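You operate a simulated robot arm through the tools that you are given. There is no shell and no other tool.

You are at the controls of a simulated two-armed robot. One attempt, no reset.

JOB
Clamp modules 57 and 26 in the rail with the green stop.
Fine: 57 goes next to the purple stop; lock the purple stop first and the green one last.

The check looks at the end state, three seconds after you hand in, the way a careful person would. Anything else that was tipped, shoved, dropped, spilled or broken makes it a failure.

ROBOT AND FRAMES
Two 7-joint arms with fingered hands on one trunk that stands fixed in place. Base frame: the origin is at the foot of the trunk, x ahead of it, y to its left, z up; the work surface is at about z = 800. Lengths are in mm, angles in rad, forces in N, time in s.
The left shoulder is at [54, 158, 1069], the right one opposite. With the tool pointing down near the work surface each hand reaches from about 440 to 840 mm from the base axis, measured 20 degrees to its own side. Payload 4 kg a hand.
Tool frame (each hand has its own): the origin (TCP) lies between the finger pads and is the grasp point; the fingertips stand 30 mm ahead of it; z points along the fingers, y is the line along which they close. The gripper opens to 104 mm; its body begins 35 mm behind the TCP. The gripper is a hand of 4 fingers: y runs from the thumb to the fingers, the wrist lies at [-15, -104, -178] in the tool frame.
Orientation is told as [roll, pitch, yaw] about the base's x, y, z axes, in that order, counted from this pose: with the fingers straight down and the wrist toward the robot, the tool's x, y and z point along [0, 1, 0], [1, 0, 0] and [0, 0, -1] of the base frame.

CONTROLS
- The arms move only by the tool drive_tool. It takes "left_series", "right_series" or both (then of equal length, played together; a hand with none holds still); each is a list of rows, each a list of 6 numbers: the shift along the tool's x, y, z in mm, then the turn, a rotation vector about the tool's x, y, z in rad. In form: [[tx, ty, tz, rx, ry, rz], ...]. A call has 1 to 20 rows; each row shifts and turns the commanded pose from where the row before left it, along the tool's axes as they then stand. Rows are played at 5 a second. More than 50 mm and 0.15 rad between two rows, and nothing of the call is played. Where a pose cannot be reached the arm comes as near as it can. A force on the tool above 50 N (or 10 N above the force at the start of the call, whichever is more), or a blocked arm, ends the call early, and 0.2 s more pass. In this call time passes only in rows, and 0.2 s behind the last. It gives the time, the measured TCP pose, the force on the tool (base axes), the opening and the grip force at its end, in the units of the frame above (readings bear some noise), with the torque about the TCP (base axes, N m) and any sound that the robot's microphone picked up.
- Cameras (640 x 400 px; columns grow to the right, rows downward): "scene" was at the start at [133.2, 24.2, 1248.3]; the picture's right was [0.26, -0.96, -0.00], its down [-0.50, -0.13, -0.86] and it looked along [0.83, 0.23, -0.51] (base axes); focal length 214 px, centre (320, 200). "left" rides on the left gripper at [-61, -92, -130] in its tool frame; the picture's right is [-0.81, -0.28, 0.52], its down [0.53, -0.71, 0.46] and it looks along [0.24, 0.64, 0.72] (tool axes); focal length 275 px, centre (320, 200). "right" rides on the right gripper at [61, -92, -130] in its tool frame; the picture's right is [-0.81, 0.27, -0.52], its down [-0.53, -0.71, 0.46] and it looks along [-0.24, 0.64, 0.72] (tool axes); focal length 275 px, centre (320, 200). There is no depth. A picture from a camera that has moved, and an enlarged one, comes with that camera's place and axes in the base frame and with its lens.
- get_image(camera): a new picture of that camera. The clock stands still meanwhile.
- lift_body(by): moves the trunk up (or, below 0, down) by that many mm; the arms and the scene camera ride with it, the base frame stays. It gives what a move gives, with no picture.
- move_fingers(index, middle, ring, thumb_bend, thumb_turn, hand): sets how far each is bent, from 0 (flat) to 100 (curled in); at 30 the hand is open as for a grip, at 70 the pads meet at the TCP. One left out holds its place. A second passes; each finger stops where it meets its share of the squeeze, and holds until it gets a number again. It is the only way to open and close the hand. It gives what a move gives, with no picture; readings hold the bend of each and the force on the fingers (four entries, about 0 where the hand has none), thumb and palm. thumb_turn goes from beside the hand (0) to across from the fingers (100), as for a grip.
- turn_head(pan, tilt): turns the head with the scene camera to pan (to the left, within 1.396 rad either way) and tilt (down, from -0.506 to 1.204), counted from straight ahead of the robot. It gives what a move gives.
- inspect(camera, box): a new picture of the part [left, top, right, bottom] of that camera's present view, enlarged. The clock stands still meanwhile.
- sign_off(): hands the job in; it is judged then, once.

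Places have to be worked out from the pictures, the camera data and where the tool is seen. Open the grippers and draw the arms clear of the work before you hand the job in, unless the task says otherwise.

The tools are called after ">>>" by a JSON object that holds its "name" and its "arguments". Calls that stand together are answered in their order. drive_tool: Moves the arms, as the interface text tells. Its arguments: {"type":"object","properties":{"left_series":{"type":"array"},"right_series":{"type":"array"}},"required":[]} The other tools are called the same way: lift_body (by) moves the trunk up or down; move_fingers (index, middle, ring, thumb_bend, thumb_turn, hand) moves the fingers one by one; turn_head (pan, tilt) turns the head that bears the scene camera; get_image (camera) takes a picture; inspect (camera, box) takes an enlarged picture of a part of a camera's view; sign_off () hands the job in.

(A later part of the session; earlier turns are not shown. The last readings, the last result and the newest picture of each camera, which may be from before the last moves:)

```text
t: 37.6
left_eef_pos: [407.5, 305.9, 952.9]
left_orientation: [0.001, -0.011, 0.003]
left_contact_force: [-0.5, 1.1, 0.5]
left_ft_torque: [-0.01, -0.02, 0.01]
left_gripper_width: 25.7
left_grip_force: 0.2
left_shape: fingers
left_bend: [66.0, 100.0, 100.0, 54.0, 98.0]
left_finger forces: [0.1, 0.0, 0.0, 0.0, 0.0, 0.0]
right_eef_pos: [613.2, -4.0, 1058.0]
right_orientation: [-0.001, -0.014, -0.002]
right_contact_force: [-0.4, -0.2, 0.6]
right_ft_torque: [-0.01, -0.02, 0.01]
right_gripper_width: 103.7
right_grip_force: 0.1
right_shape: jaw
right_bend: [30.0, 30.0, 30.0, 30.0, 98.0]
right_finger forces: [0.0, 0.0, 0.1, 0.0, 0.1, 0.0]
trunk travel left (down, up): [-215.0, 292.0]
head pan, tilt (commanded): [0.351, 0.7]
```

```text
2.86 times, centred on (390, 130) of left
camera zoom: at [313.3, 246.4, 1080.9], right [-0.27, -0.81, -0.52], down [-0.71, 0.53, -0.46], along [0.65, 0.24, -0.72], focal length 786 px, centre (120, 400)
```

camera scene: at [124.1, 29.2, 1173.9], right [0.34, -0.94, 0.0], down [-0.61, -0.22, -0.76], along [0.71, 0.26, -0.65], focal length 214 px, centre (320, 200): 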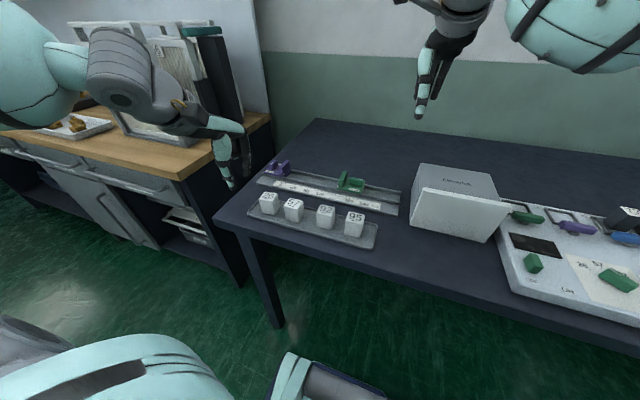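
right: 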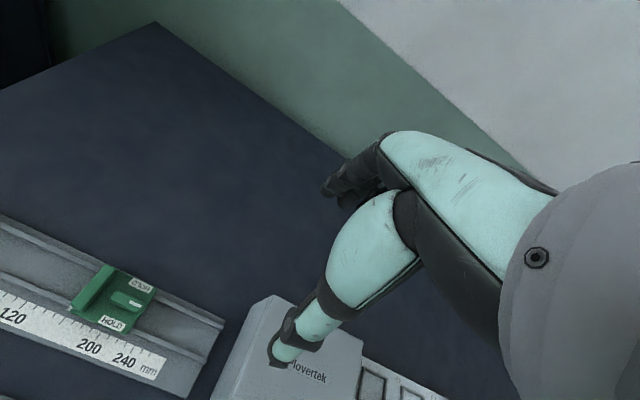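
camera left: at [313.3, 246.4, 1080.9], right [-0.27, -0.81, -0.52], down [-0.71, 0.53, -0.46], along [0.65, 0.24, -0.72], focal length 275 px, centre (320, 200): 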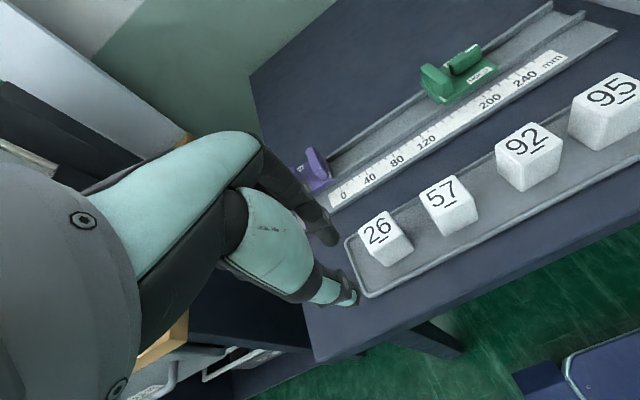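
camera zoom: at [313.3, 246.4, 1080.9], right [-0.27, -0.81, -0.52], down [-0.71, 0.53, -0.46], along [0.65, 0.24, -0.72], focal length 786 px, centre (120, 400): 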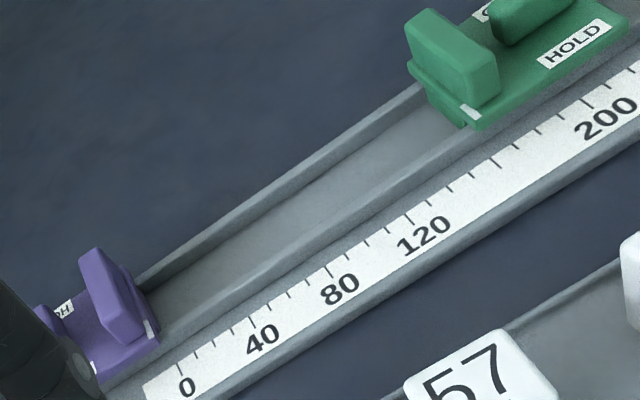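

The plate edges at y≈302 (purple) and y≈142 (green) bound the gap, so 57 belongs at centre y≈285 and 26 at y≈250. I'll open the pinch to about 46 mm and bring it above module 57 at z≈905.

>>> {"name": "move_fingers", "arguments": {"hand": "left", "index": 52, "thumb_bend": 52}}

>>> {"name": "drive_tool", "arguments": {"left_series": [[-29.5, 13.3, 16, 0, 0, 0], [-29.5, 13.3, 16, 0, 0, 0], [-29.5, 13.3, 16, 0, 0, 0], [0, 0, 0, 0, 0, 0]]}}

>>> {"name": "get_image", "arguments": {"camera": "left"}}

>>> {"name": "inspect", "arguments": {"camera": "scene", "box": [240, 130, 340, 240]}}

```text
t: 38.6
left_eef_pos: [407.2, 306.5, 951.8]
left_orientation: [0.001, -0.011, -0.001]
left_contact_force: [0.0, -0.5, -0.3]
left_ft_torque: [-0.01, -0.01, 0.01]
left_gripper_width: 46.2
left_grip_force: 0.1
left_shape: fingers
left_bend: [52.0, 100.0, 100.0, 52.0, 98.0]
left_finger forces: [0.1, 0.1, 0.0, 0.1, 0.0, 0.0]
right_eef_pos: [612.5, -2.6, 1057.9]
right_orientation: [-0.001, -0.011, 0.001]
right_contact_force: [-0.4, -0.6, -0.7]
right_ft_torque: [0.0, -0.02, -0.01]
right_gripper_width: 103.8
right_grip_force: 0.2
right_shape: jaw
right_bend: [30.0, 30.0, 30.0, 30.0, 98.0]
right_finger forces: [0.1, 0.0, 0.1, 0.0, 0.0, 0.1]
trunk travel left (down, up): [-215.0, 292.0]
head pan, tilt (commanded): [0.351, 0.7]
```

```text
t: 39.6
left_eef_pos: [448.6, 221.0, 903.4]
left_orientation: [-0.001, -0.013, 0.0]
left_contact_force: [0.1, -1.4, 0.6]
left_ft_torque: [-0.02, -0.03, -0.01]
left_gripper_width: 46.8
left_grip_force: 0.1
left_shape: fingers
left_bend: [52.0, 100.0, 100.0, 52.0, 98.0]
left_finger forces: [0.0, 0.0, 0.0, 0.0, 0.0, 0.0]
right_eef_pos: [611.9, -1.6, 1058.1]
right_orientation: [-0.001, -0.011, -0.002]
right_contact_force: [-0.6, 0.1, 0.0]
right_ft_torque: [0.0, -0.05, 0.02]
right_gripper_width: 103.7
right_grip_force: 0.1
right_shape: jaw
right_bend: [30.0, 30.0, 30.0, 30.0, 98.0]
right_finger forces: [0.0, 0.1, 0.0, 0.1, 0.1, 0.0]
trunk travel left (down, up): [-215.0, 292.0]
head pan, tilt (commanded): [0.351, 0.7]
```

```text
taken
camera left: at [354.0, 161.3, 1033.2], right [-0.27, -0.81, -0.52], down [-0.71, 0.53, -0.47], along [0.65, 0.24, -0.72], focal length 275 px, centre (320, 200)
```

left: 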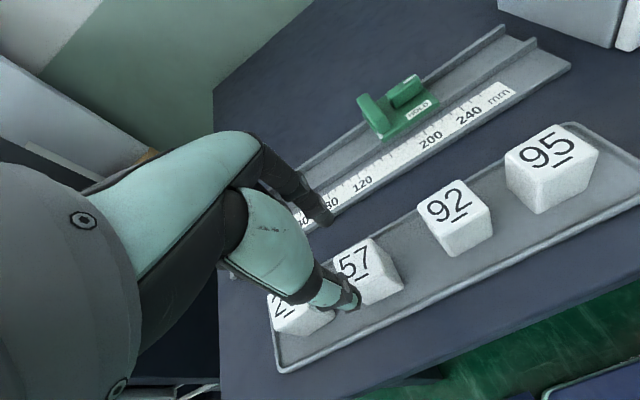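

```text
3.64 times, centred on (290, 185) of scene
camera zoom: at [124.2, 30.3, 1173.9], right [0.34, -0.94, 0.0], down [-0.61, -0.22, -0.76], along [0.71, 0.26, -0.65], focal length 780 px, centre (429, 254)
```

zoom: 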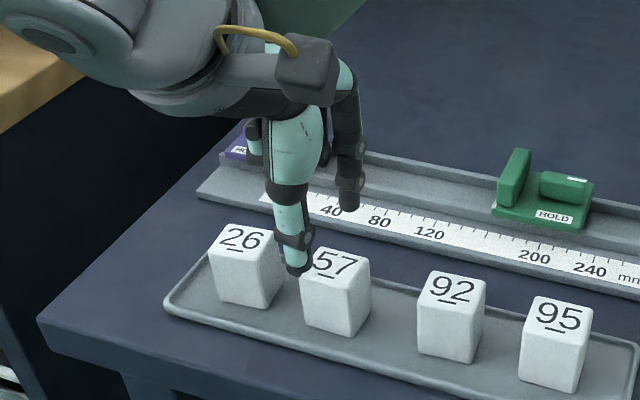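

The hand is above 57 at about [448.6, 221, 903]. I'll zoom with the hand camera to align the pinch with the module's centre before descending.

>>> {"name": "inspect", "arguments": {"camera": "left", "box": [270, 180, 430, 320]}}

```text
2.86 times, centred on (350, 250) of left
camera zoom: at [354.0, 161.3, 1033.2], right [-0.27, -0.81, -0.52], down [-0.71, 0.53, -0.47], along [0.65, 0.24, -0.72], focal length 786 px, centre (234, 57)
```

zoom: 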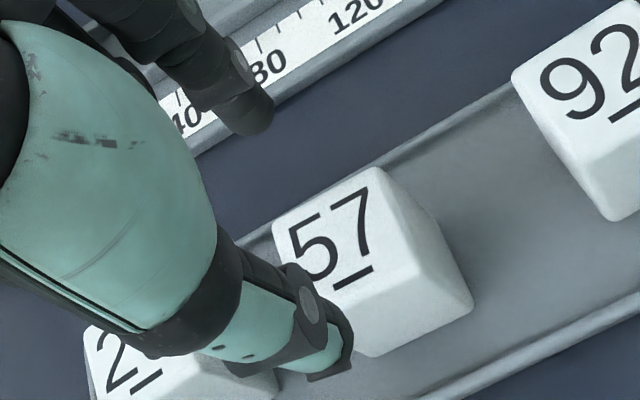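

Module 57's centre is at [445.5, 213.5]. I'll shift by about -1 in x and -4.5 in y and descend 51 mm, so the tips end about 14 mm above the tray floor.

>>> {"name": "drive_tool", "arguments": {"left_series": [[-4.5, -1, 6, 0, 0, 0], [0, 0, 13, 0, 0, 0], [0, 0, 13, 0, 0, 0], [0, 0, 12, 0, 0, 0], [0, 0, 7, 0, 0, 0], [0, 0, 0, 0, 0, 0]]}}

>>> {"name": "get_image", "arguments": {"camera": "left"}}

>>> {"name": "inspect", "arguments": {"camera": "scene", "box": [250, 150, 330, 240]}}

```text
t: 41.0
left_eef_pos: [449.3, 215.4, 854.9]
left_orientation: [-0.001, -0.011, 0.0]
left_contact_force: [-0.7, 1.1, -0.2]
left_ft_torque: [0.03, -0.01, 0.0]
left_gripper_width: 46.4
left_grip_force: 0.1
left_shape: fingers
left_bend: [52.0, 100.0, 100.0, 52.0, 98.0]
left_finger forces: [0.1, 0.0, 0.0, 0.0, 0.0, 0.1]
right_eef_pos: [614.3, -1.6, 1057.3]
right_orientation: [0.001, -0.011, -0.002]
right_contact_force: [-1.0, -0.3, -0.2]
right_ft_torque: [0.03, 0.01, 0.02]
right_gripper_width: 104.0
right_grip_force: 0.0
right_shape: jaw
right_bend: [30.0, 30.0, 30.0, 30.0, 98.0]
right_finger forces: [0.1, 0.0, 0.1, 0.0, 0.0, 0.0]
trunk travel left (down, up): [-215.0, 292.0]
head pan, tilt (commanded): [0.351, 0.7]
```

```text
taken
camera left: at [354.8, 156.5, 984.0], right [-0.27, -0.81, -0.52], down [-0.71, 0.53, -0.46], along [0.65, 0.24, -0.72], focal length 275 px, centre (320, 200)
```

left: 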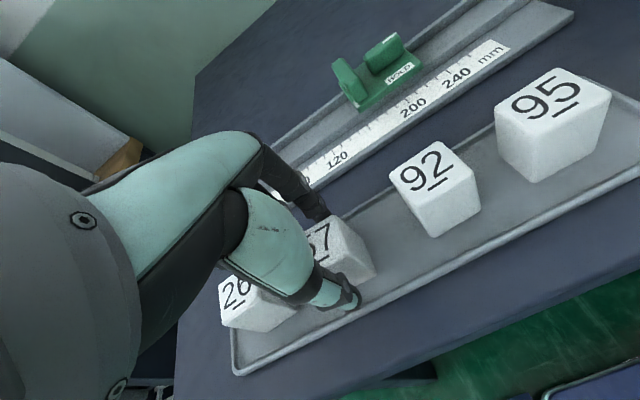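

```text
4.44 times, centred on (290, 195) of scene
camera zoom: at [124.9, 29.5, 1173.8], right [0.34, -0.94, 0.0], down [-0.62, -0.22, -0.76], along [0.71, 0.26, -0.65], focal length 953 px, centre (453, 222)
```

zoom: 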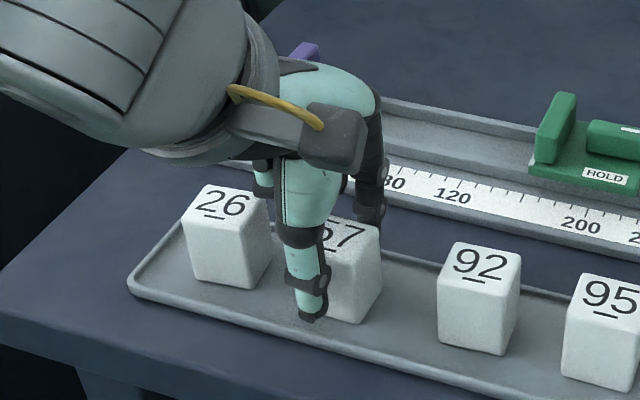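

The thumb and index are either side of 57 at its centre line with no contact. I'll close the pinch on it.

>>> {"name": "move_fingers", "arguments": {"hand": "left", "index": 66, "thumb_bend": 66}}

>>> {"name": "get_image", "arguments": {"camera": "left"}}

>>> {"name": "inspect", "arguments": {"camera": "scene", "box": [250, 150, 330, 240]}}

```text
t: 42.0
left_eef_pos: [449.7, 216.4, 853.3]
left_orientation: [0.0, -0.012, 0.001]
left_contact_force: [0.4, -0.8, -0.8]
left_ft_torque: [-0.01, 0.01, -0.02]
left_gripper_width: 27.5
left_grip_force: 4.5
left_shape: fingers
left_bend: [59.0, 100.0, 100.0, 60.0, 97.0]
left_finger forces: [4.6, 0.0, 0.0, 0.0, 4.6, 0.0]
right_eef_pos: [614.0, -3.5, 1057.9]
right_orientation: [-0.001, -0.014, -0.001]
right_contact_force: [0.1, -0.2, 0.4]
right_ft_torque: [0.0, 0.02, -0.05]
right_gripper_width: 104.0
right_grip_force: 0.0
right_shape: jaw
right_bend: [30.0, 30.0, 30.0, 30.0, 98.0]
right_finger forces: [0.0, 0.1, 0.1, 0.0, 0.1, 0.1]
trunk travel left (down, up): [-215.0, 292.0]
head pan, tilt (commanded): [0.351, 0.7]
```

```text
taken
camera left: at [354.9, 156.6, 984.1], right [-0.27, -0.81, -0.52], down [-0.71, 0.53, -0.46], along [0.65, 0.24, -0.72], focal length 275 px, centre (320, 200)
```

left: 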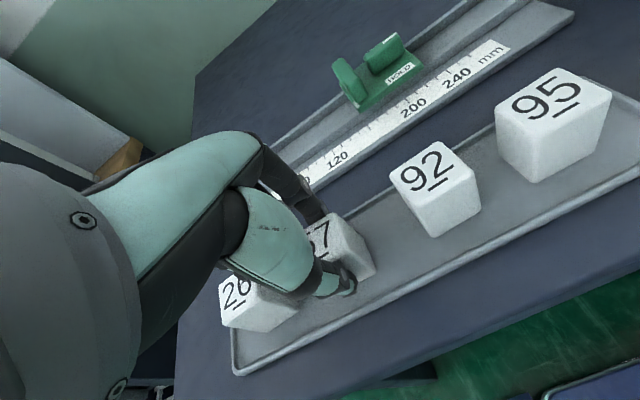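

```text
4.44 times, centred on (290, 195) of scene
camera zoom: at [125.0, 29.5, 1173.8], right [0.34, -0.94, 0.0], down [-0.62, -0.22, -0.76], along [0.71, 0.26, -0.65], focal length 953 px, centre (453, 222)
```

zoom: 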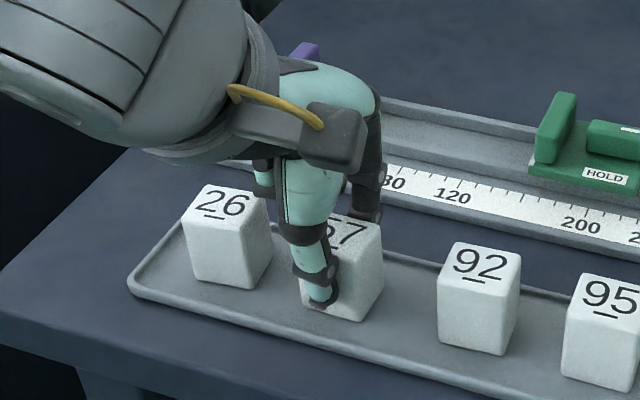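

57 is held at 27.5 mm with about 4.6 N per finger. I'll firm the grip slightly, then lift straight up by 60 mm and check it hangs level.

>>> {"name": "move_fingers", "arguments": {"hand": "left", "index": 70, "thumb_bend": 70}}

>>> {"name": "drive_tool", "arguments": {"left_series": [[0, 0, -5, 0, 0, 0], [0, 0, -10, 0, 0, 0], [0, 0, -15, 0, 0, 0], [0, 0, -15, 0, 0, 0], [0, 0, -15, 0, 0, 0], [0, 0, 0, 0, 0, 0]]}}

>>> {"name": "get_image", "arguments": {"camera": "left"}}

>>> {"name": "inspect", "arguments": {"camera": "scene", "box": [250, 130, 340, 240]}}

```text
t: 43.0
left_eef_pos: [448.2, 215.0, 854.8]
left_orientation: [0.0, -0.011, 0.0]
left_contact_force: [-0.4, 0.6, 0.2]
left_ft_torque: [0.04, 0.0, -0.04]
left_gripper_width: 27.0
left_grip_force: 7.5
left_shape: fingers
left_bend: [59.0, 100.0, 100.0, 62.0, 97.0]
left_finger forces: [7.4, 0.0, 0.0, 0.0, 7.4, 0.0]
right_eef_pos: [612.8, -3.1, 1058.1]
right_orientation: [0.0, -0.013, -0.001]
right_contact_force: [0.3, -0.8, 0.0]
right_ft_torque: [-0.04, -0.03, -0.01]
right_gripper_width: 103.9
right_grip_force: 0.0
right_shape: jaw
right_bend: [30.0, 30.0, 30.0, 30.0, 98.0]
right_finger forces: [0.0, 0.0, 0.0, 0.0, 0.0, 0.1]
trunk travel left (down, up): [-215.0, 292.0]
head pan, tilt (commanded): [0.351, 0.7]
```

```text
t: 44.4
left_eef_pos: [447.3, 216.1, 915.9]
left_orientation: [-0.001, -0.012, 0.001]
left_contact_force: [0.9, -0.8, 0.1]
left_ft_torque: [-0.03, -0.03, -0.02]
left_gripper_width: 27.0
left_grip_force: 7.9
left_shape: fingers
left_bend: [59.0, 100.0, 100.0, 62.0, 97.0]
left_finger forces: [7.4, 0.1, 0.1, 0.0, 7.4, 0.0]
right_eef_pos: [613.5, -3.1, 1059.2]
right_orientation: [-0.001, -0.01, -0.001]
right_contact_force: [0.6, 0.4, -0.1]
right_ft_torque: [-0.02, -0.02, 0.01]
right_gripper_width: 103.8
right_grip_force: 0.0
right_shape: jaw
right_bend: [30.0, 30.0, 30.0, 30.0, 98.0]
right_finger forces: [0.0, 0.0, 0.0, 0.0, 0.0, 0.0]
trunk travel left (down, up): [-215.0, 292.0]
head pan, tilt (commanded): [0.351, 0.7]
```

```text
taken
camera left: at [353.1, 157.0, 1045.3], right [-0.27, -0.81, -0.52], down [-0.71, 0.53, -0.46], along [0.65, 0.24, -0.72], focal length 275 px, centre (320, 200)
```

left: 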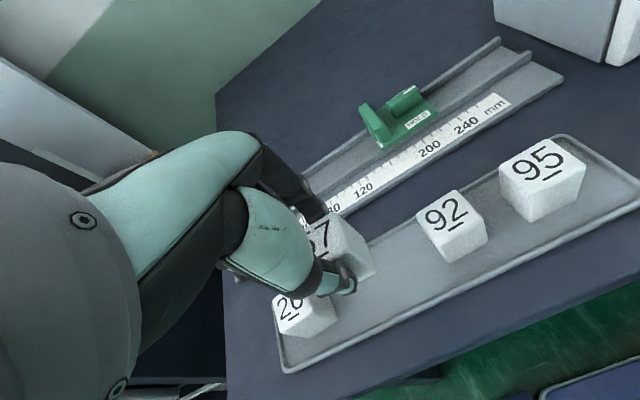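

```text
3.64 times, centred on (295, 185) of scene
camera zoom: at [125.2, 29.5, 1173.7], right [0.34, -0.94, 0.0], down [-0.62, -0.22, -0.76], along [0.71, 0.26, -0.65], focal length 780 px, centre (411, 254)
```

zoom: 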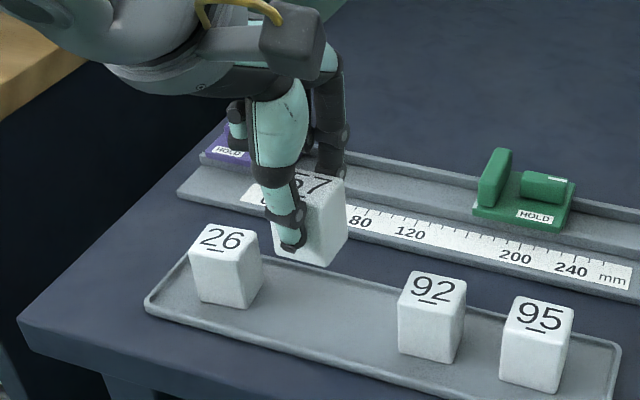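

57 is held level and 26, 92 and 95 are undisturbed. I'll carry it at this height to above the rail next to the purple stop, leaving a few millimetres of gap.

>>> {"name": "drive_tool", "arguments": {"left_series": [[16.8, 37.2, 0, 0, 0, 0], [16.8, 37.2, 0, 0, 0, 0], [16.8, 37.2, 0, 0, 0, 0], [16.8, 37.2, 0, 0, 0, 0], [0, 0, 0, 0, 0, 0]]}}

>>> {"name": "get_image", "arguments": {"camera": "left"}}

>>> {"name": "inspect", "arguments": {"camera": "left", "box": [290, 180, 450, 320]}}

>>> {"name": "inspect", "arguments": {"camera": "scene", "box": [250, 120, 340, 200]}}

```text
t: 45.6
left_eef_pos: [597.4, 281.3, 915.0]
left_orientation: [-0.001, -0.015, -0.001]
left_contact_force: [-0.3, 0.3, 0.0]
left_ft_torque: [-0.01, 0.0, -0.01]
left_gripper_width: 27.0
left_grip_force: 7.9
left_shape: fingers
left_bend: [59.0, 100.0, 100.0, 62.0, 97.0]
left_finger forces: [7.3, 0.0, 0.0, 0.1, 7.3, 0.1]
right_eef_pos: [612.9, -2.6, 1058.6]
right_orientation: [0.001, -0.013, -0.001]
right_contact_force: [-0.4, -1.1, 0.3]
right_ft_torque: [0.0, -0.01, 0.0]
right_gripper_width: 103.9
right_grip_force: 0.1
right_shape: jaw
right_bend: [30.0, 30.0, 30.0, 30.0, 98.0]
right_finger forces: [0.0, 0.1, 0.0, 0.0, 0.1, 0.0]
trunk travel left (down, up): [-215.0, 292.0]
head pan, tilt (commanded): [0.351, 0.7]
```

```text
taken
camera left: at [503.4, 221.4, 1044.2], right [-0.27, -0.81, -0.52], down [-0.71, 0.53, -0.46], along [0.65, 0.24, -0.72], focal length 275 px, centre (320, 200)
```

left: 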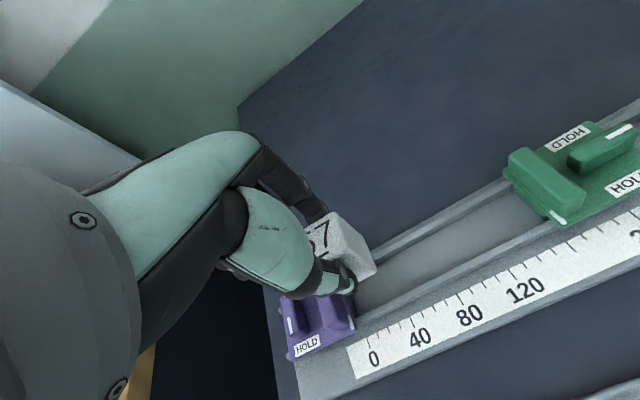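

```text
2.86 times, centred on (370, 250) of left
camera zoom: at [503.4, 221.4, 1044.2], right [-0.27, -0.81, -0.52], down [-0.71, 0.53, -0.46], along [0.65, 0.24, -0.72], focal length 786 px, centre (177, 57)
```

zoom: 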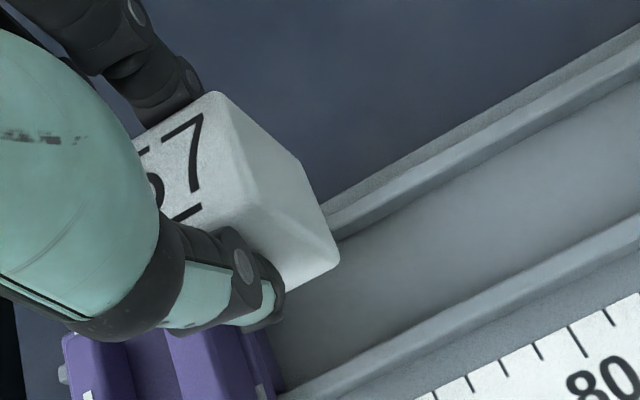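

```text
5.00 times, centred on (295, 160) of scene
camera zoom: at [124.1, 29.3, 1173.9], right [0.34, -0.94, 0.0], down [-0.61, -0.22, -0.76], along [0.71, 0.26, -0.65], focal length 1072 px, centre (445, 400)
```

zoom: 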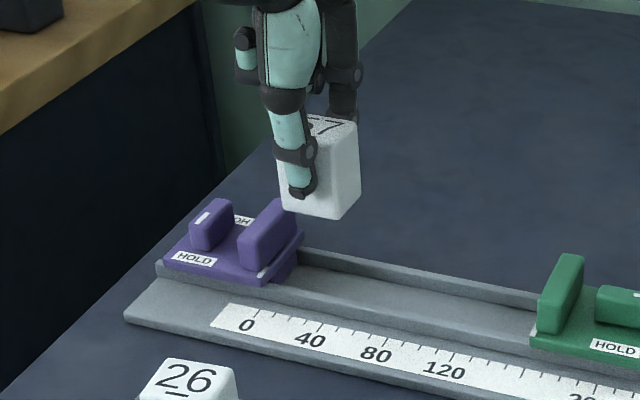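

57 hangs level above the rail. I'll zoom in on the channel beside it to measure the ridge edges precisely against the module.

>>> {"name": "inspect", "arguments": {"camera": "left", "box": [340, 210, 420, 270]}}

>>> {"name": "inspect", "arguments": {"camera": "left", "box": [340, 260, 420, 320]}}

>>> {"name": "inspect", "arguments": {"camera": "left", "box": [400, 190, 500, 310]}}

```text
6.67 times, centred on (380, 240) of left
camera zoom: at [503.4, 221.4, 1044.2], right [-0.27, -0.81, -0.52], down [-0.71, 0.53, -0.46], along [0.65, 0.24, -0.72], focal length 1835 px, centre (-80, -67)
```

zoom: 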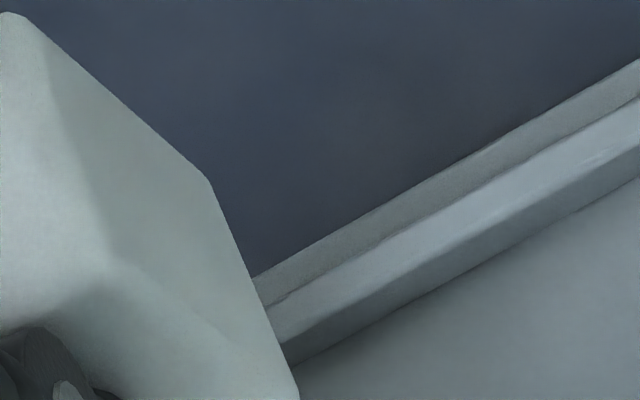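

```text
6.67 times, centred on (380, 290) of left
camera zoom: at [503.4, 221.4, 1044.2], right [-0.27, -0.81, -0.52], down [-0.71, 0.53, -0.46], along [0.65, 0.24, -0.72], focal length 1835 px, centre (-80, -400)
```

zoom: 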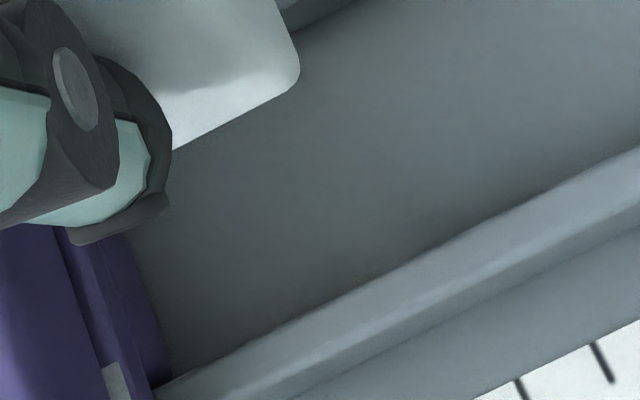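

```text
3.33 times, centred on (450, 250) of left
camera zoom: at [503.4, 221.4, 1044.2], right [-0.27, -0.81, -0.52], down [-0.71, 0.53, -0.46], along [0.65, 0.24, -0.72], focal length 918 px, centre (-113, 33)
```

zoom: 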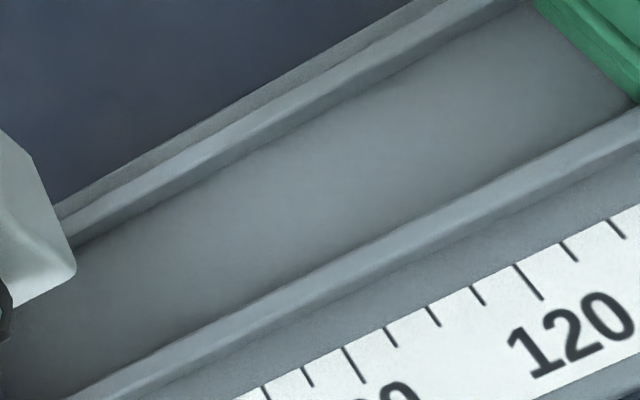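

The channel spans x≈575–611 and the module currently x≈580–610, with its left face at y≈294.5 versus the purple edge at 302.3. I'll shift -2 in x and +4.5 in y while lowering to just above the ridges, then check.

>>> {"name": "drive_tool", "arguments": {"left_series": [[2.2, -1, 10, 0, 0, 0], [2.2, -1, 10, 0, 0, 0], [0, 0, 12, 0, 0, 0], [0, 0, 10, 0, 0, 0], [0, 0, 0, 0, 0, 0]]}}

>>> {"name": "inspect", "arguments": {"camera": "left", "box": [290, 180, 450, 320]}}

>>> {"name": "inspect", "arguments": {"camera": "scene", "box": [265, 130, 335, 190]}}

```text
t: 46.8
left_eef_pos: [594.4, 288.1, 875.7]
left_orientation: [0.0, -0.012, 0.001]
left_contact_force: [-0.5, 0.0, -0.7]
left_ft_torque: [0.0, 0.0, -0.01]
left_gripper_width: 27.1
left_grip_force: 7.6
left_shape: fingers
left_bend: [59.0, 100.0, 100.0, 62.0, 97.0]
left_finger forces: [7.4, 0.0, 0.1, 0.0, 7.4, 0.1]
right_eef_pos: [612.1, -1.0, 1057.4]
right_orientation: [0.0, -0.012, -0.002]
right_contact_force: [-0.9, 0.0, -0.6]
right_ft_torque: [0.01, 0.01, 0.0]
right_gripper_width: 103.8
right_grip_force: 0.0
right_shape: jaw
right_bend: [30.0, 30.0, 30.0, 30.0, 98.0]
right_finger forces: [0.0, 0.1, 0.0, 0.0, 0.0, 0.1]
trunk travel left (down, up): [-215.0, 292.0]
head pan, tilt (commanded): [0.351, 0.7]
```

```text
2.86 times, centred on (370, 250) of left
camera zoom: at [501.2, 228.2, 1005.3], right [-0.27, -0.81, -0.52], down [-0.71, 0.53, -0.46], along [0.65, 0.24, -0.72], focal length 786 px, centre (177, 57)
```

zoom: 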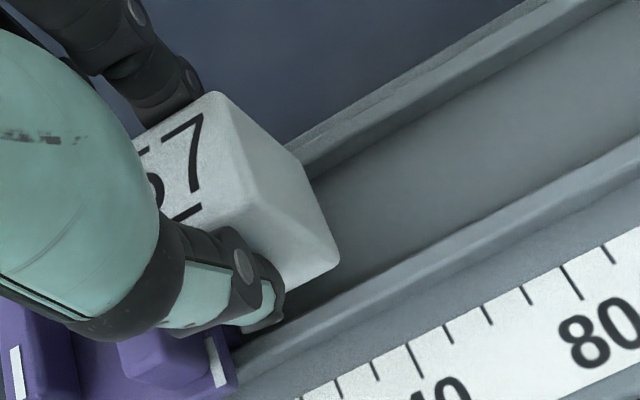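

```text
6.67 times, centred on (300, 160) of scene
camera zoom: at [125.0, 29.4, 1173.8], right [0.34, -0.94, 0.0], down [-0.62, -0.22, -0.76], along [0.71, 0.26, -0.65], focal length 1430 px, centre (453, 467)
```

zoom: 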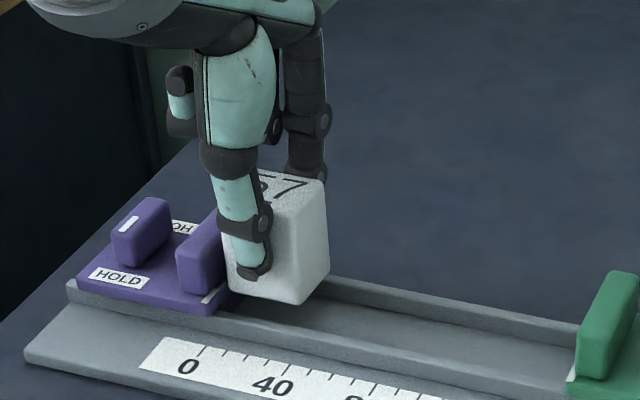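

The hand sits about 2 mm further left than intended, leaving under 1 mm to the purple plate. I'll back off 3 mm in y, then lower the last ~18 mm in small steps watching the vertical force.

>>> {"name": "drive_tool", "arguments": {"left_series": [[-3, 0, 0, 0, 0, 0], [0, 0, 4, 0, 0, 0], [0, 0, 4, 0, 0, 0], [0, 0, 0, 0, 0, 0]]}}

>>> {"name": "inspect", "arguments": {"camera": "left", "box": [290, 180, 450, 320]}}

>>> {"name": "inspect", "arguments": {"camera": "scene", "box": [265, 130, 335, 190]}}

```text
t: 47.8
left_eef_pos: [594.9, 285.0, 865.7]
left_orientation: [0.0, -0.011, 0.001]
left_contact_force: [0.1, -0.5, -0.3]
left_ft_torque: [0.02, -0.01, -0.03]
left_gripper_width: 27.2
left_grip_force: 8.0
left_shape: fingers
left_bend: [59.0, 100.0, 100.0, 62.0, 97.0]
left_finger forces: [7.3, 0.1, 0.0, 0.1, 7.4, 0.0]
right_eef_pos: [614.5, -4.1, 1058.9]
right_orientation: [0.002, -0.011, -0.002]
right_contact_force: [-0.4, 0.8, -0.7]
right_ft_torque: [0.0, 0.03, 0.01]
right_gripper_width: 103.8
right_grip_force: 0.1
right_shape: jaw
right_bend: [30.0, 30.0, 30.0, 30.0, 98.0]
right_finger forces: [0.0, 0.0, 0.1, 0.1, 0.0, 0.0]
trunk travel left (down, up): [-215.0, 292.0]
head pan, tilt (commanded): [0.351, 0.7]
```

```text
2.86 times, centred on (370, 250) of left
camera zoom: at [501.8, 226.3, 996.1], right [-0.27, -0.81, -0.52], down [-0.71, 0.53, -0.46], along [0.65, 0.24, -0.72], focal length 786 px, centre (177, 57)
```

zoom: 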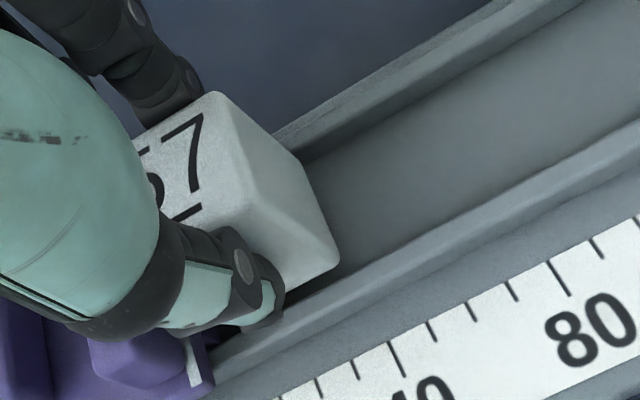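

```text
6.67 times, centred on (300, 160) of scene
camera zoom: at [125.1, 29.5, 1173.8], right [0.34, -0.94, 0.0], down [-0.62, -0.22, -0.76], along [0.71, 0.26, -0.65], focal length 1430 px, centre (453, 467)
```

zoom: 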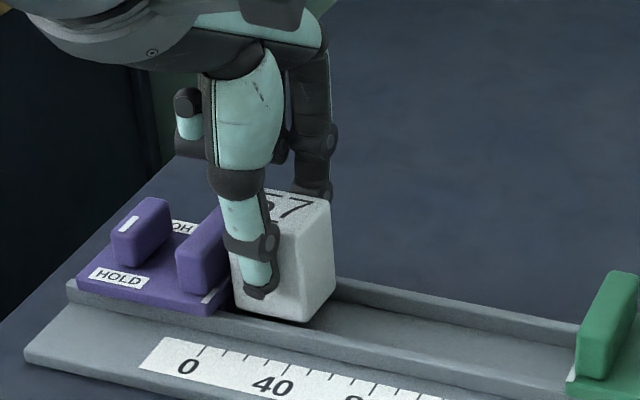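

The module is entering the channel with no side force. I'll lower the remaining distance in 2–3 mm steps.

>>> {"name": "drive_tool", "arguments": {"left_series": [[0, 0, 3, 0, 0, 0], [0, 0, 3, 0, 0, 0], [0, 0, 2, 0, 0, 0], [0, 0, 0, 0, 0, 0]]}}

>>> {"name": "inspect", "arguments": {"camera": "left", "box": [290, 180, 450, 320]}}

>>> {"name": "inspect", "arguments": {"camera": "scene", "box": [265, 130, 335, 190]}}

```text
t: 48.8
left_eef_pos: [593.6, 286.1, 859.5]
left_orientation: [0.001, -0.01, -0.001]
left_contact_force: [0.3, 0.0, -0.6]
left_ft_torque: [0.03, 0.03, 0.01]
left_gripper_width: 26.8
left_grip_force: 7.6
left_shape: fingers
left_bend: [59.0, 100.0, 100.0, 62.0, 97.0]
left_finger forces: [7.4, 0.0, 0.0, 0.1, 7.5, 0.1]
right_eef_pos: [613.2, -3.1, 1057.1]
right_orientation: [-0.002, -0.012, -0.003]
right_contact_force: [0.2, -0.1, -0.7]
right_ft_torque: [0.0, -0.02, 0.0]
right_gripper_width: 103.9
right_grip_force: 0.1
right_shape: jaw
right_bend: [30.0, 30.0, 30.0, 30.0, 98.0]
right_finger forces: [0.1, 0.1, 0.1, 0.0, 0.0, 0.0]
trunk travel left (down, up): [-215.0, 292.0]
head pan, tilt (commanded): [0.351, 0.7]
```

```text
2.86 times, centred on (370, 250) of left
camera zoom: at [500.8, 225.8, 988.4], right [-0.27, -0.81, -0.52], down [-0.71, 0.53, -0.46], along [0.65, 0.24, -0.72], focal length 786 px, centre (177, 57)
```

zoom: 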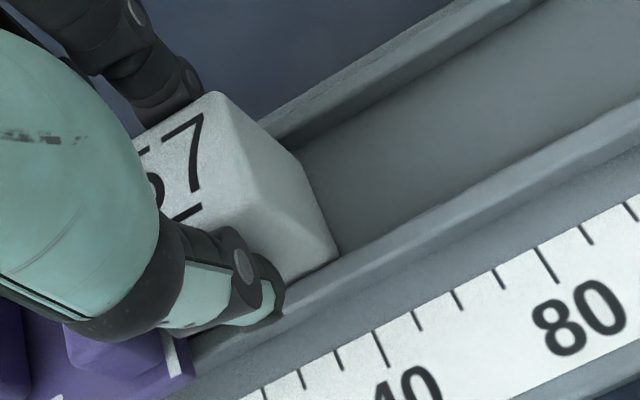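

```text
6.67 times, centred on (300, 160) of scene
camera zoom: at [125.1, 29.5, 1173.8], right [0.34, -0.94, 0.0], down [-0.62, -0.22, -0.76], along [0.71, 0.26, -0.65], focal length 1430 px, centre (453, 467)
```

zoom: 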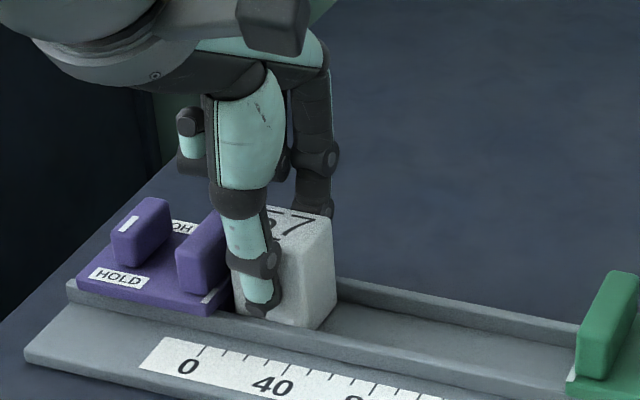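

57 is inside the channel and the vertical force is still near zero. I'll go down a further 4 mm in 1–2 mm steps until it seats.

>>> {"name": "drive_tool", "arguments": {"left_series": [[0, 0, 2, 0, 0, 0], [0, 0, 1, 0, 0, 0], [0, 0, 1, 0, 0, 0], [0, 0, 0, 0, 0, 0]]}}

>>> {"name": "inspect", "arguments": {"camera": "left", "box": [290, 180, 450, 320]}}

>>> {"name": "inspect", "arguments": {"camera": "scene", "box": [265, 130, 335, 190]}}

```text
t: 49.8
left_eef_pos: [595.1, 285.7, 856.9]
left_orientation: [0.0, -0.016, 0.001]
left_contact_force: [-0.8, 1.1, 11.9]
left_ft_torque: [-0.09, 0.02, 0.0]
left_gripper_width: 26.6
left_grip_force: 9.2
left_shape: fingers
left_bend: [60.0, 100.0, 100.0, 62.0, 97.0]
left_finger forces: [8.9, 0.0, 0.1, 0.0, 9.1, 0.1]
right_eef_pos: [612.3, -3.9, 1058.5]
right_orientation: [0.0, -0.013, -0.001]
right_contact_force: [0.2, -0.1, -0.3]
right_ft_torque: [0.03, -0.02, -0.01]
right_gripper_width: 103.9
right_grip_force: 0.1
right_shape: jaw
right_bend: [30.0, 30.0, 30.0, 30.0, 98.0]
right_finger forces: [0.1, 0.0, 0.0, 0.0, 0.0, 0.0]
trunk travel left (down, up): [-215.0, 292.0]
head pan, tilt (commanded): [0.351, 0.7]
```

```text
2.86 times, centred on (370, 250) of left
camera zoom: at [500.4, 225.9, 985.8], right [-0.27, -0.81, -0.52], down [-0.71, 0.53, -0.47], along [0.66, 0.24, -0.71], focal length 786 px, centre (177, 57)
```

zoom: 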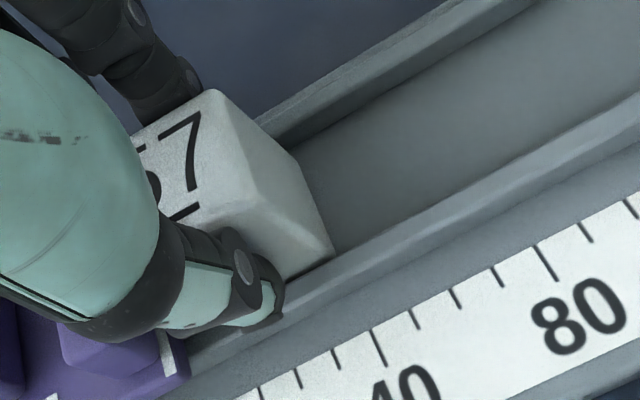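

```text
6.67 times, centred on (300, 160) of scene
camera zoom: at [123.6, 28.9, 1174.0], right [0.34, -0.94, 0.0], down [-0.61, -0.22, -0.76], along [0.71, 0.26, -0.65], focal length 1430 px, centre (453, 467)
```

zoom: 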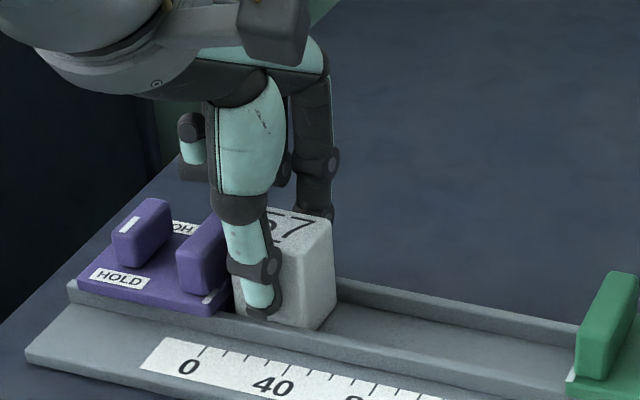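

The vertical force rose to 12 N at z≈857, so 57 is seated on the channel floor. I'll take the pressure off by 1 mm and release it.

>>> {"name": "drive_tool", "arguments": {"left_series": [[0, 0, -1.5, 0, 0, 0], [0, 0, 0, 0, 0, 0]]}}

>>> {"name": "move_fingers", "arguments": {"hand": "left", "index": 53, "thumb_bend": 53}}

>>> {"name": "inspect", "arguments": {"camera": "left", "box": [290, 180, 450, 320]}}

>>> {"name": "inspect", "arguments": {"camera": "scene", "box": [265, 130, 335, 190]}}

```text
t: 50.4
left_eef_pos: [594.7, 285.9, 856.5]
left_orientation: [0.0, -0.013, 0.0]
left_contact_force: [-0.4, -0.1, 9.9]
left_ft_torque: [-0.06, -0.01, 0.01]
left_gripper_width: 26.9
left_grip_force: 9.0
left_shape: fingers
left_bend: [60.0, 100.0, 100.0, 62.0, 97.0]
left_finger forces: [8.9, 0.1, 0.0, 0.1, 8.9, 0.1]
right_eef_pos: [612.4, -4.4, 1058.5]
right_orientation: [-0.002, -0.013, -0.002]
right_contact_force: [0.1, 0.5, -0.7]
right_ft_torque: [0.01, 0.05, -0.03]
right_gripper_width: 103.7
right_grip_force: 0.0
right_shape: jaw
right_bend: [30.0, 30.0, 30.0, 30.0, 98.0]
right_finger forces: [0.0, 0.1, 0.0, 0.0, 0.1, 0.0]
trunk travel left (down, up): [-215.0, 292.0]
head pan, tilt (commanded): [0.351, 0.7]
```

```text
t: 51.4
left_eef_pos: [595.6, 285.8, 856.7]
left_orientation: [0.001, -0.014, -0.001]
left_contact_force: [-0.3, 0.3, 0.2]
left_ft_torque: [-0.02, 0.02, 0.02]
left_gripper_width: 43.8
left_grip_force: 0.0
left_shape: fingers
left_bend: [53.0, 100.0, 100.0, 53.0, 97.0]
left_finger forces: [0.1, 0.0, 0.0, 0.1, 0.0, 0.1]
right_eef_pos: [613.0, -3.6, 1057.8]
right_orientation: [0.001, -0.01, -0.002]
right_contact_force: [0.3, 0.6, -0.8]
right_ft_torque: [-0.01, 0.03, -0.03]
right_gripper_width: 103.8
right_grip_force: 0.1
right_shape: jaw
right_bend: [30.0, 30.0, 30.0, 30.0, 98.0]
right_finger forces: [0.1, 0.1, 0.1, 0.1, 0.0, 0.1]
trunk travel left (down, up): [-215.0, 292.0]
head pan, tilt (commanded): [0.351, 0.7]
```

```text
2.86 times, centred on (370, 250) of left
camera zoom: at [501.3, 226.1, 985.9], right [-0.27, -0.81, -0.52], down [-0.71, 0.53, -0.46], along [0.65, 0.24, -0.72], focal length 786 px, centre (177, 57)
```

zoom: 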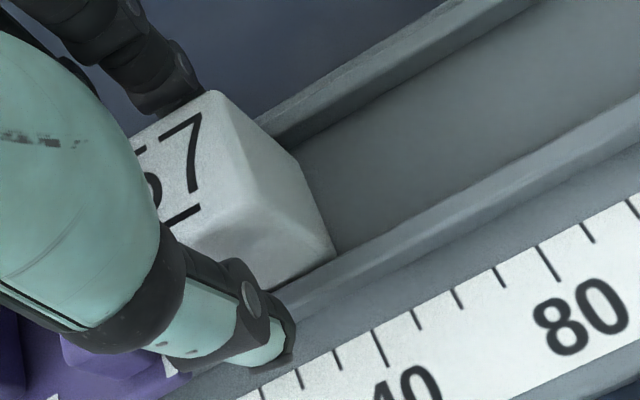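

```text
6.67 times, centred on (300, 160) of scene
camera zoom: at [124.9, 29.4, 1173.8], right [0.34, -0.94, 0.0], down [-0.62, -0.22, -0.76], along [0.71, 0.26, -0.65], focal length 1430 px, centre (453, 467)
```

zoom: 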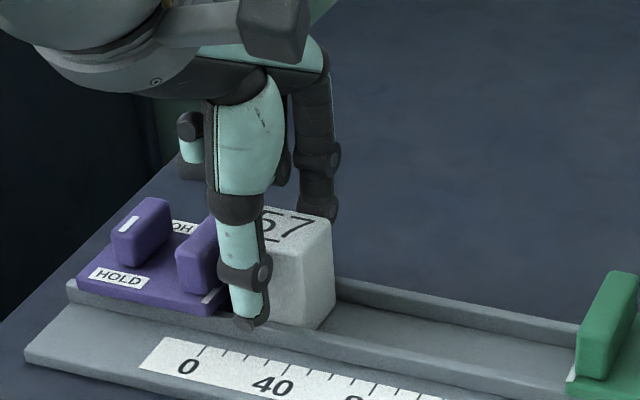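

57 stands in the channel, released without shifting. I'll lift the hand straight up and look at the result.

>>> {"name": "drive_tool", "arguments": {"left_series": [[0, 0, -8, 0, 0, 0], [0, 0, -17, 0, 0, 0], [0, 0, -20, 0, 0, 0], [0, 0, -20, 0, 0, 0], [0, -35, 0, 0, 0, 0], [0, -35, 0, 0, 0, 0]]}}

>>> {"name": "get_image", "arguments": {"camera": "left"}}

>>> {"name": "inspect", "arguments": {"camera": "scene", "box": [255, 140, 345, 220]}}

```text
t: 52.8
left_eef_pos: [521.3, 286.9, 920.6]
left_orientation: [0.001, -0.014, 0.0]
left_contact_force: [0.1, 0.0, -1.1]
left_ft_torque: [0.0, -0.03, 0.01]
left_gripper_width: 44.1
left_grip_force: 0.1
left_shape: fingers
left_bend: [53.0, 100.0, 100.0, 53.0, 97.0]
left_finger forces: [0.0, 0.0, 0.0, 0.0, 0.1, 0.0]
right_eef_pos: [613.2, -2.0, 1058.6]
right_orientation: [0.0, -0.012, -0.002]
right_contact_force: [0.1, -0.6, -0.3]
right_ft_torque: [0.0, 0.01, -0.04]
right_gripper_width: 104.0
right_grip_force: 0.1
right_shape: jaw
right_bend: [30.0, 30.0, 30.0, 30.0, 98.0]
right_finger forces: [0.0, 0.1, 0.0, 0.1, 0.0, 0.0]
trunk travel left (down, up): [-215.0, 292.0]
head pan, tilt (commanded): [0.351, 0.7]
```

```text
taken
camera left: at [428.0, 226.8, 1050.0], right [-0.27, -0.81, -0.52], down [-0.71, 0.53, -0.47], along [0.65, 0.24, -0.72], focal length 275 px, centre (320, 200)
```

left: 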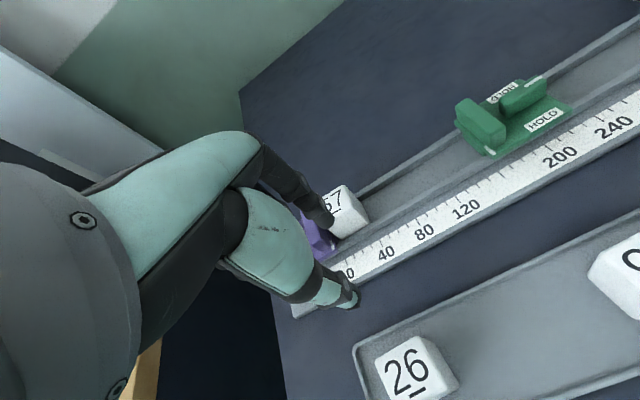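

```text
5.00 times, centred on (300, 180) of scene
camera zoom: at [124.0, 29.6, 1173.9], right [0.34, -0.94, 0.0], down [-0.61, -0.22, -0.76], along [0.71, 0.26, -0.65], focal length 1072 px, centre (420, 300)
```

zoom: 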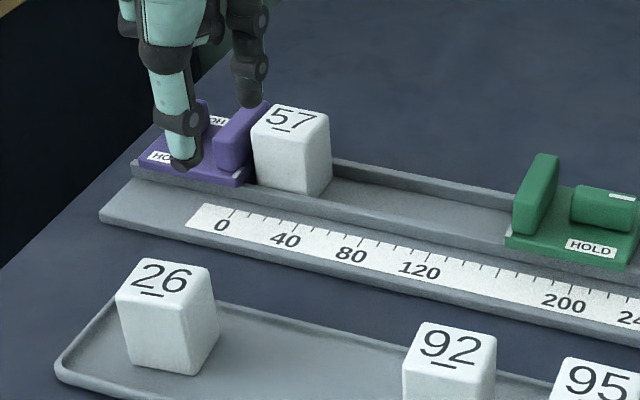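

57 stands upright in the rail beside the purple stop. Now I'll move above module 26 at about [450, 282].

>>> {"name": "drive_tool", "arguments": {"left_series": [[-2, -36, 6, 0, 0, 0], [-2, -36, 8, 0, 0, 0], [0, 0, 0, 0, 0, 0]]}}

>>> {"name": "inspect", "arguments": {"camera": "left", "box": [270, 180, 430, 320]}}

>>> {"name": "inspect", "arguments": {"camera": "scene", "box": [235, 130, 325, 240]}}

```text
t: 53.6
left_eef_pos: [449.4, 283.4, 902.8]
left_orientation: [0.0, -0.012, 0.0]
left_contact_force: [0.1, -0.1, 0.0]
left_ft_torque: [-0.01, 0.03, -0.01]
left_gripper_width: 44.0
left_grip_force: 0.0
left_shape: fingers
left_bend: [53.0, 100.0, 100.0, 53.0, 97.0]
left_finger forces: [0.0, 0.0, 0.1, 0.0, 0.0, 0.1]
right_eef_pos: [613.9, -3.4, 1057.5]
right_orientation: [0.001, -0.011, -0.001]
right_contact_force: [-0.1, -0.6, 0.2]
right_ft_torque: [0.01, 0.03, 0.0]
right_gripper_width: 103.9
right_grip_force: 0.1
right_shape: jaw
right_bend: [30.0, 30.0, 30.0, 30.0, 98.0]
right_finger forces: [0.1, 0.0, 0.0, 0.0, 0.0, 0.0]
trunk travel left (down, up): [-215.0, 292.0]
head pan, tilt (commanded): [0.351, 0.7]
```

```text
2.86 times, centred on (350, 250) of left
camera zoom: at [356.1, 223.7, 1032.5], right [-0.27, -0.81, -0.52], down [-0.71, 0.53, -0.46], along [0.65, 0.24, -0.72], focal length 786 px, centre (234, 57)
```

zoom: 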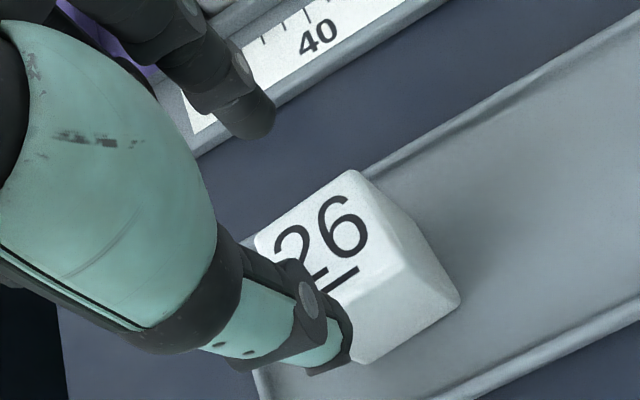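

```text
3.64 times, centred on (280, 185) of scene
camera zoom: at [125.8, 29.2, 1173.7], right [0.34, -0.94, -0.01], down [-0.62, -0.22, -0.76], along [0.71, 0.26, -0.65], focal length 780 px, centre (466, 254)
```

zoom: 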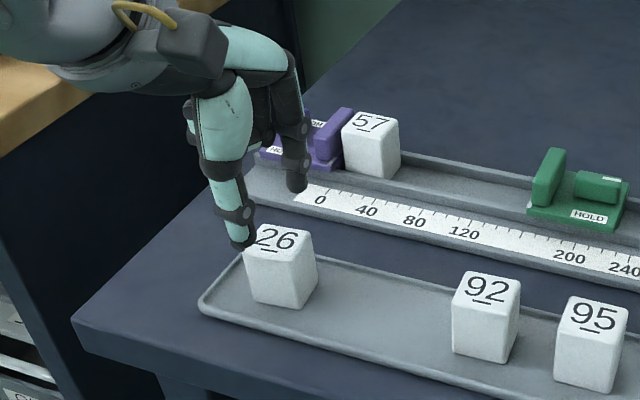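

Module 26 is centred at about [448, 280] and turned roughly 3–5° counterclockwise. I'll match that with a small yaw and descend to the same grip height as before.

>>> {"name": "drive_tool", "arguments": {"left_series": [[0, 0.5, 10, 0, 0, -0.06], [0, 0, 13, 0, 0, 0], [0, 0, 13, 0, 0, 0], [0, 0, 8, 0, 0, 0], [0, 0, 4, 0, 0, 0], [0, 0, 0, 0, 0, 0]]}}

>>> {"name": "get_image", "arguments": {"camera": "left"}}

>>> {"name": "inspect", "arguments": {"camera": "scene", "box": [235, 150, 315, 240]}}

```text
t: 55.0
left_eef_pos: [451.7, 279.9, 857.3]
left_orientation: [-0.001, -0.013, 0.06]
left_contact_force: [-0.5, 0.1, -0.2]
left_ft_torque: [-0.02, 0.02, -0.03]
left_gripper_width: 44.0
left_grip_force: 0.1
left_shape: fingers
left_bend: [53.0, 100.0, 100.0, 53.0, 97.0]
left_finger forces: [0.0, 0.0, 0.1, 0.1, 0.1, 0.0]
right_eef_pos: [613.6, -2.4, 1058.1]
right_orientation: [0.001, -0.012, -0.002]
right_contact_force: [0.7, 0.5, 0.4]
right_ft_torque: [-0.04, -0.02, 0.03]
right_gripper_width: 103.8
right_grip_force: 0.0
right_shape: jaw
right_bend: [30.0, 30.0, 30.0, 30.0, 98.0]
right_finger forces: [0.0, 0.1, 0.1, 0.0, 0.1, 0.0]
trunk travel left (down, up): [-215.0, 292.0]
head pan, tilt (commanded): [0.351, 0.7]
```

```text
taken
camera left: at [362.2, 216.5, 985.7], right [-0.22, -0.83, -0.52], down [-0.74, 0.49, -0.46], along [0.64, 0.28, -0.72], focal length 275 px, centre (320, 200)
```

left: 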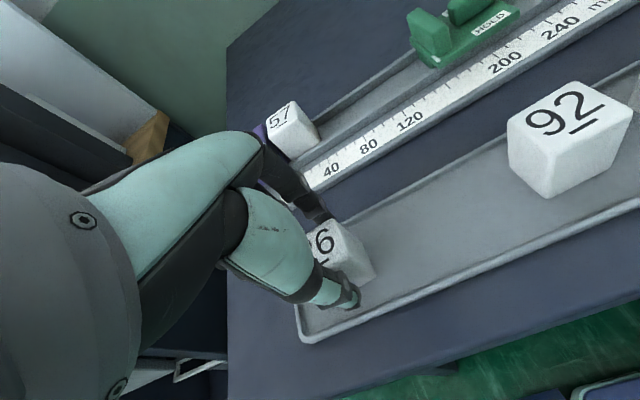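

```text
4.44 times, centred on (275, 195) of scene
camera zoom: at [124.9, 29.5, 1173.8], right [0.34, -0.94, 0.0], down [-0.62, -0.22, -0.76], along [0.71, 0.26, -0.65], focal length 953 px, centre (520, 222)
```

zoom: 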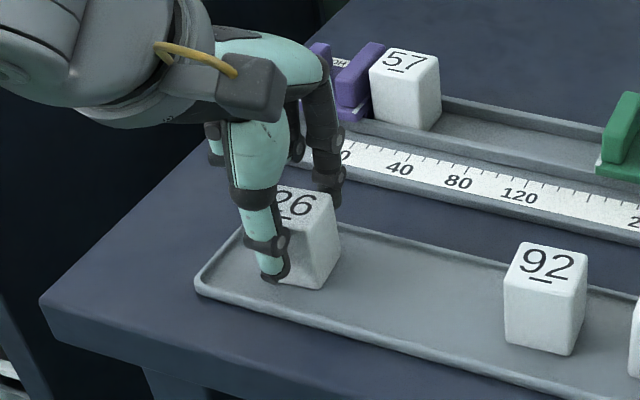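

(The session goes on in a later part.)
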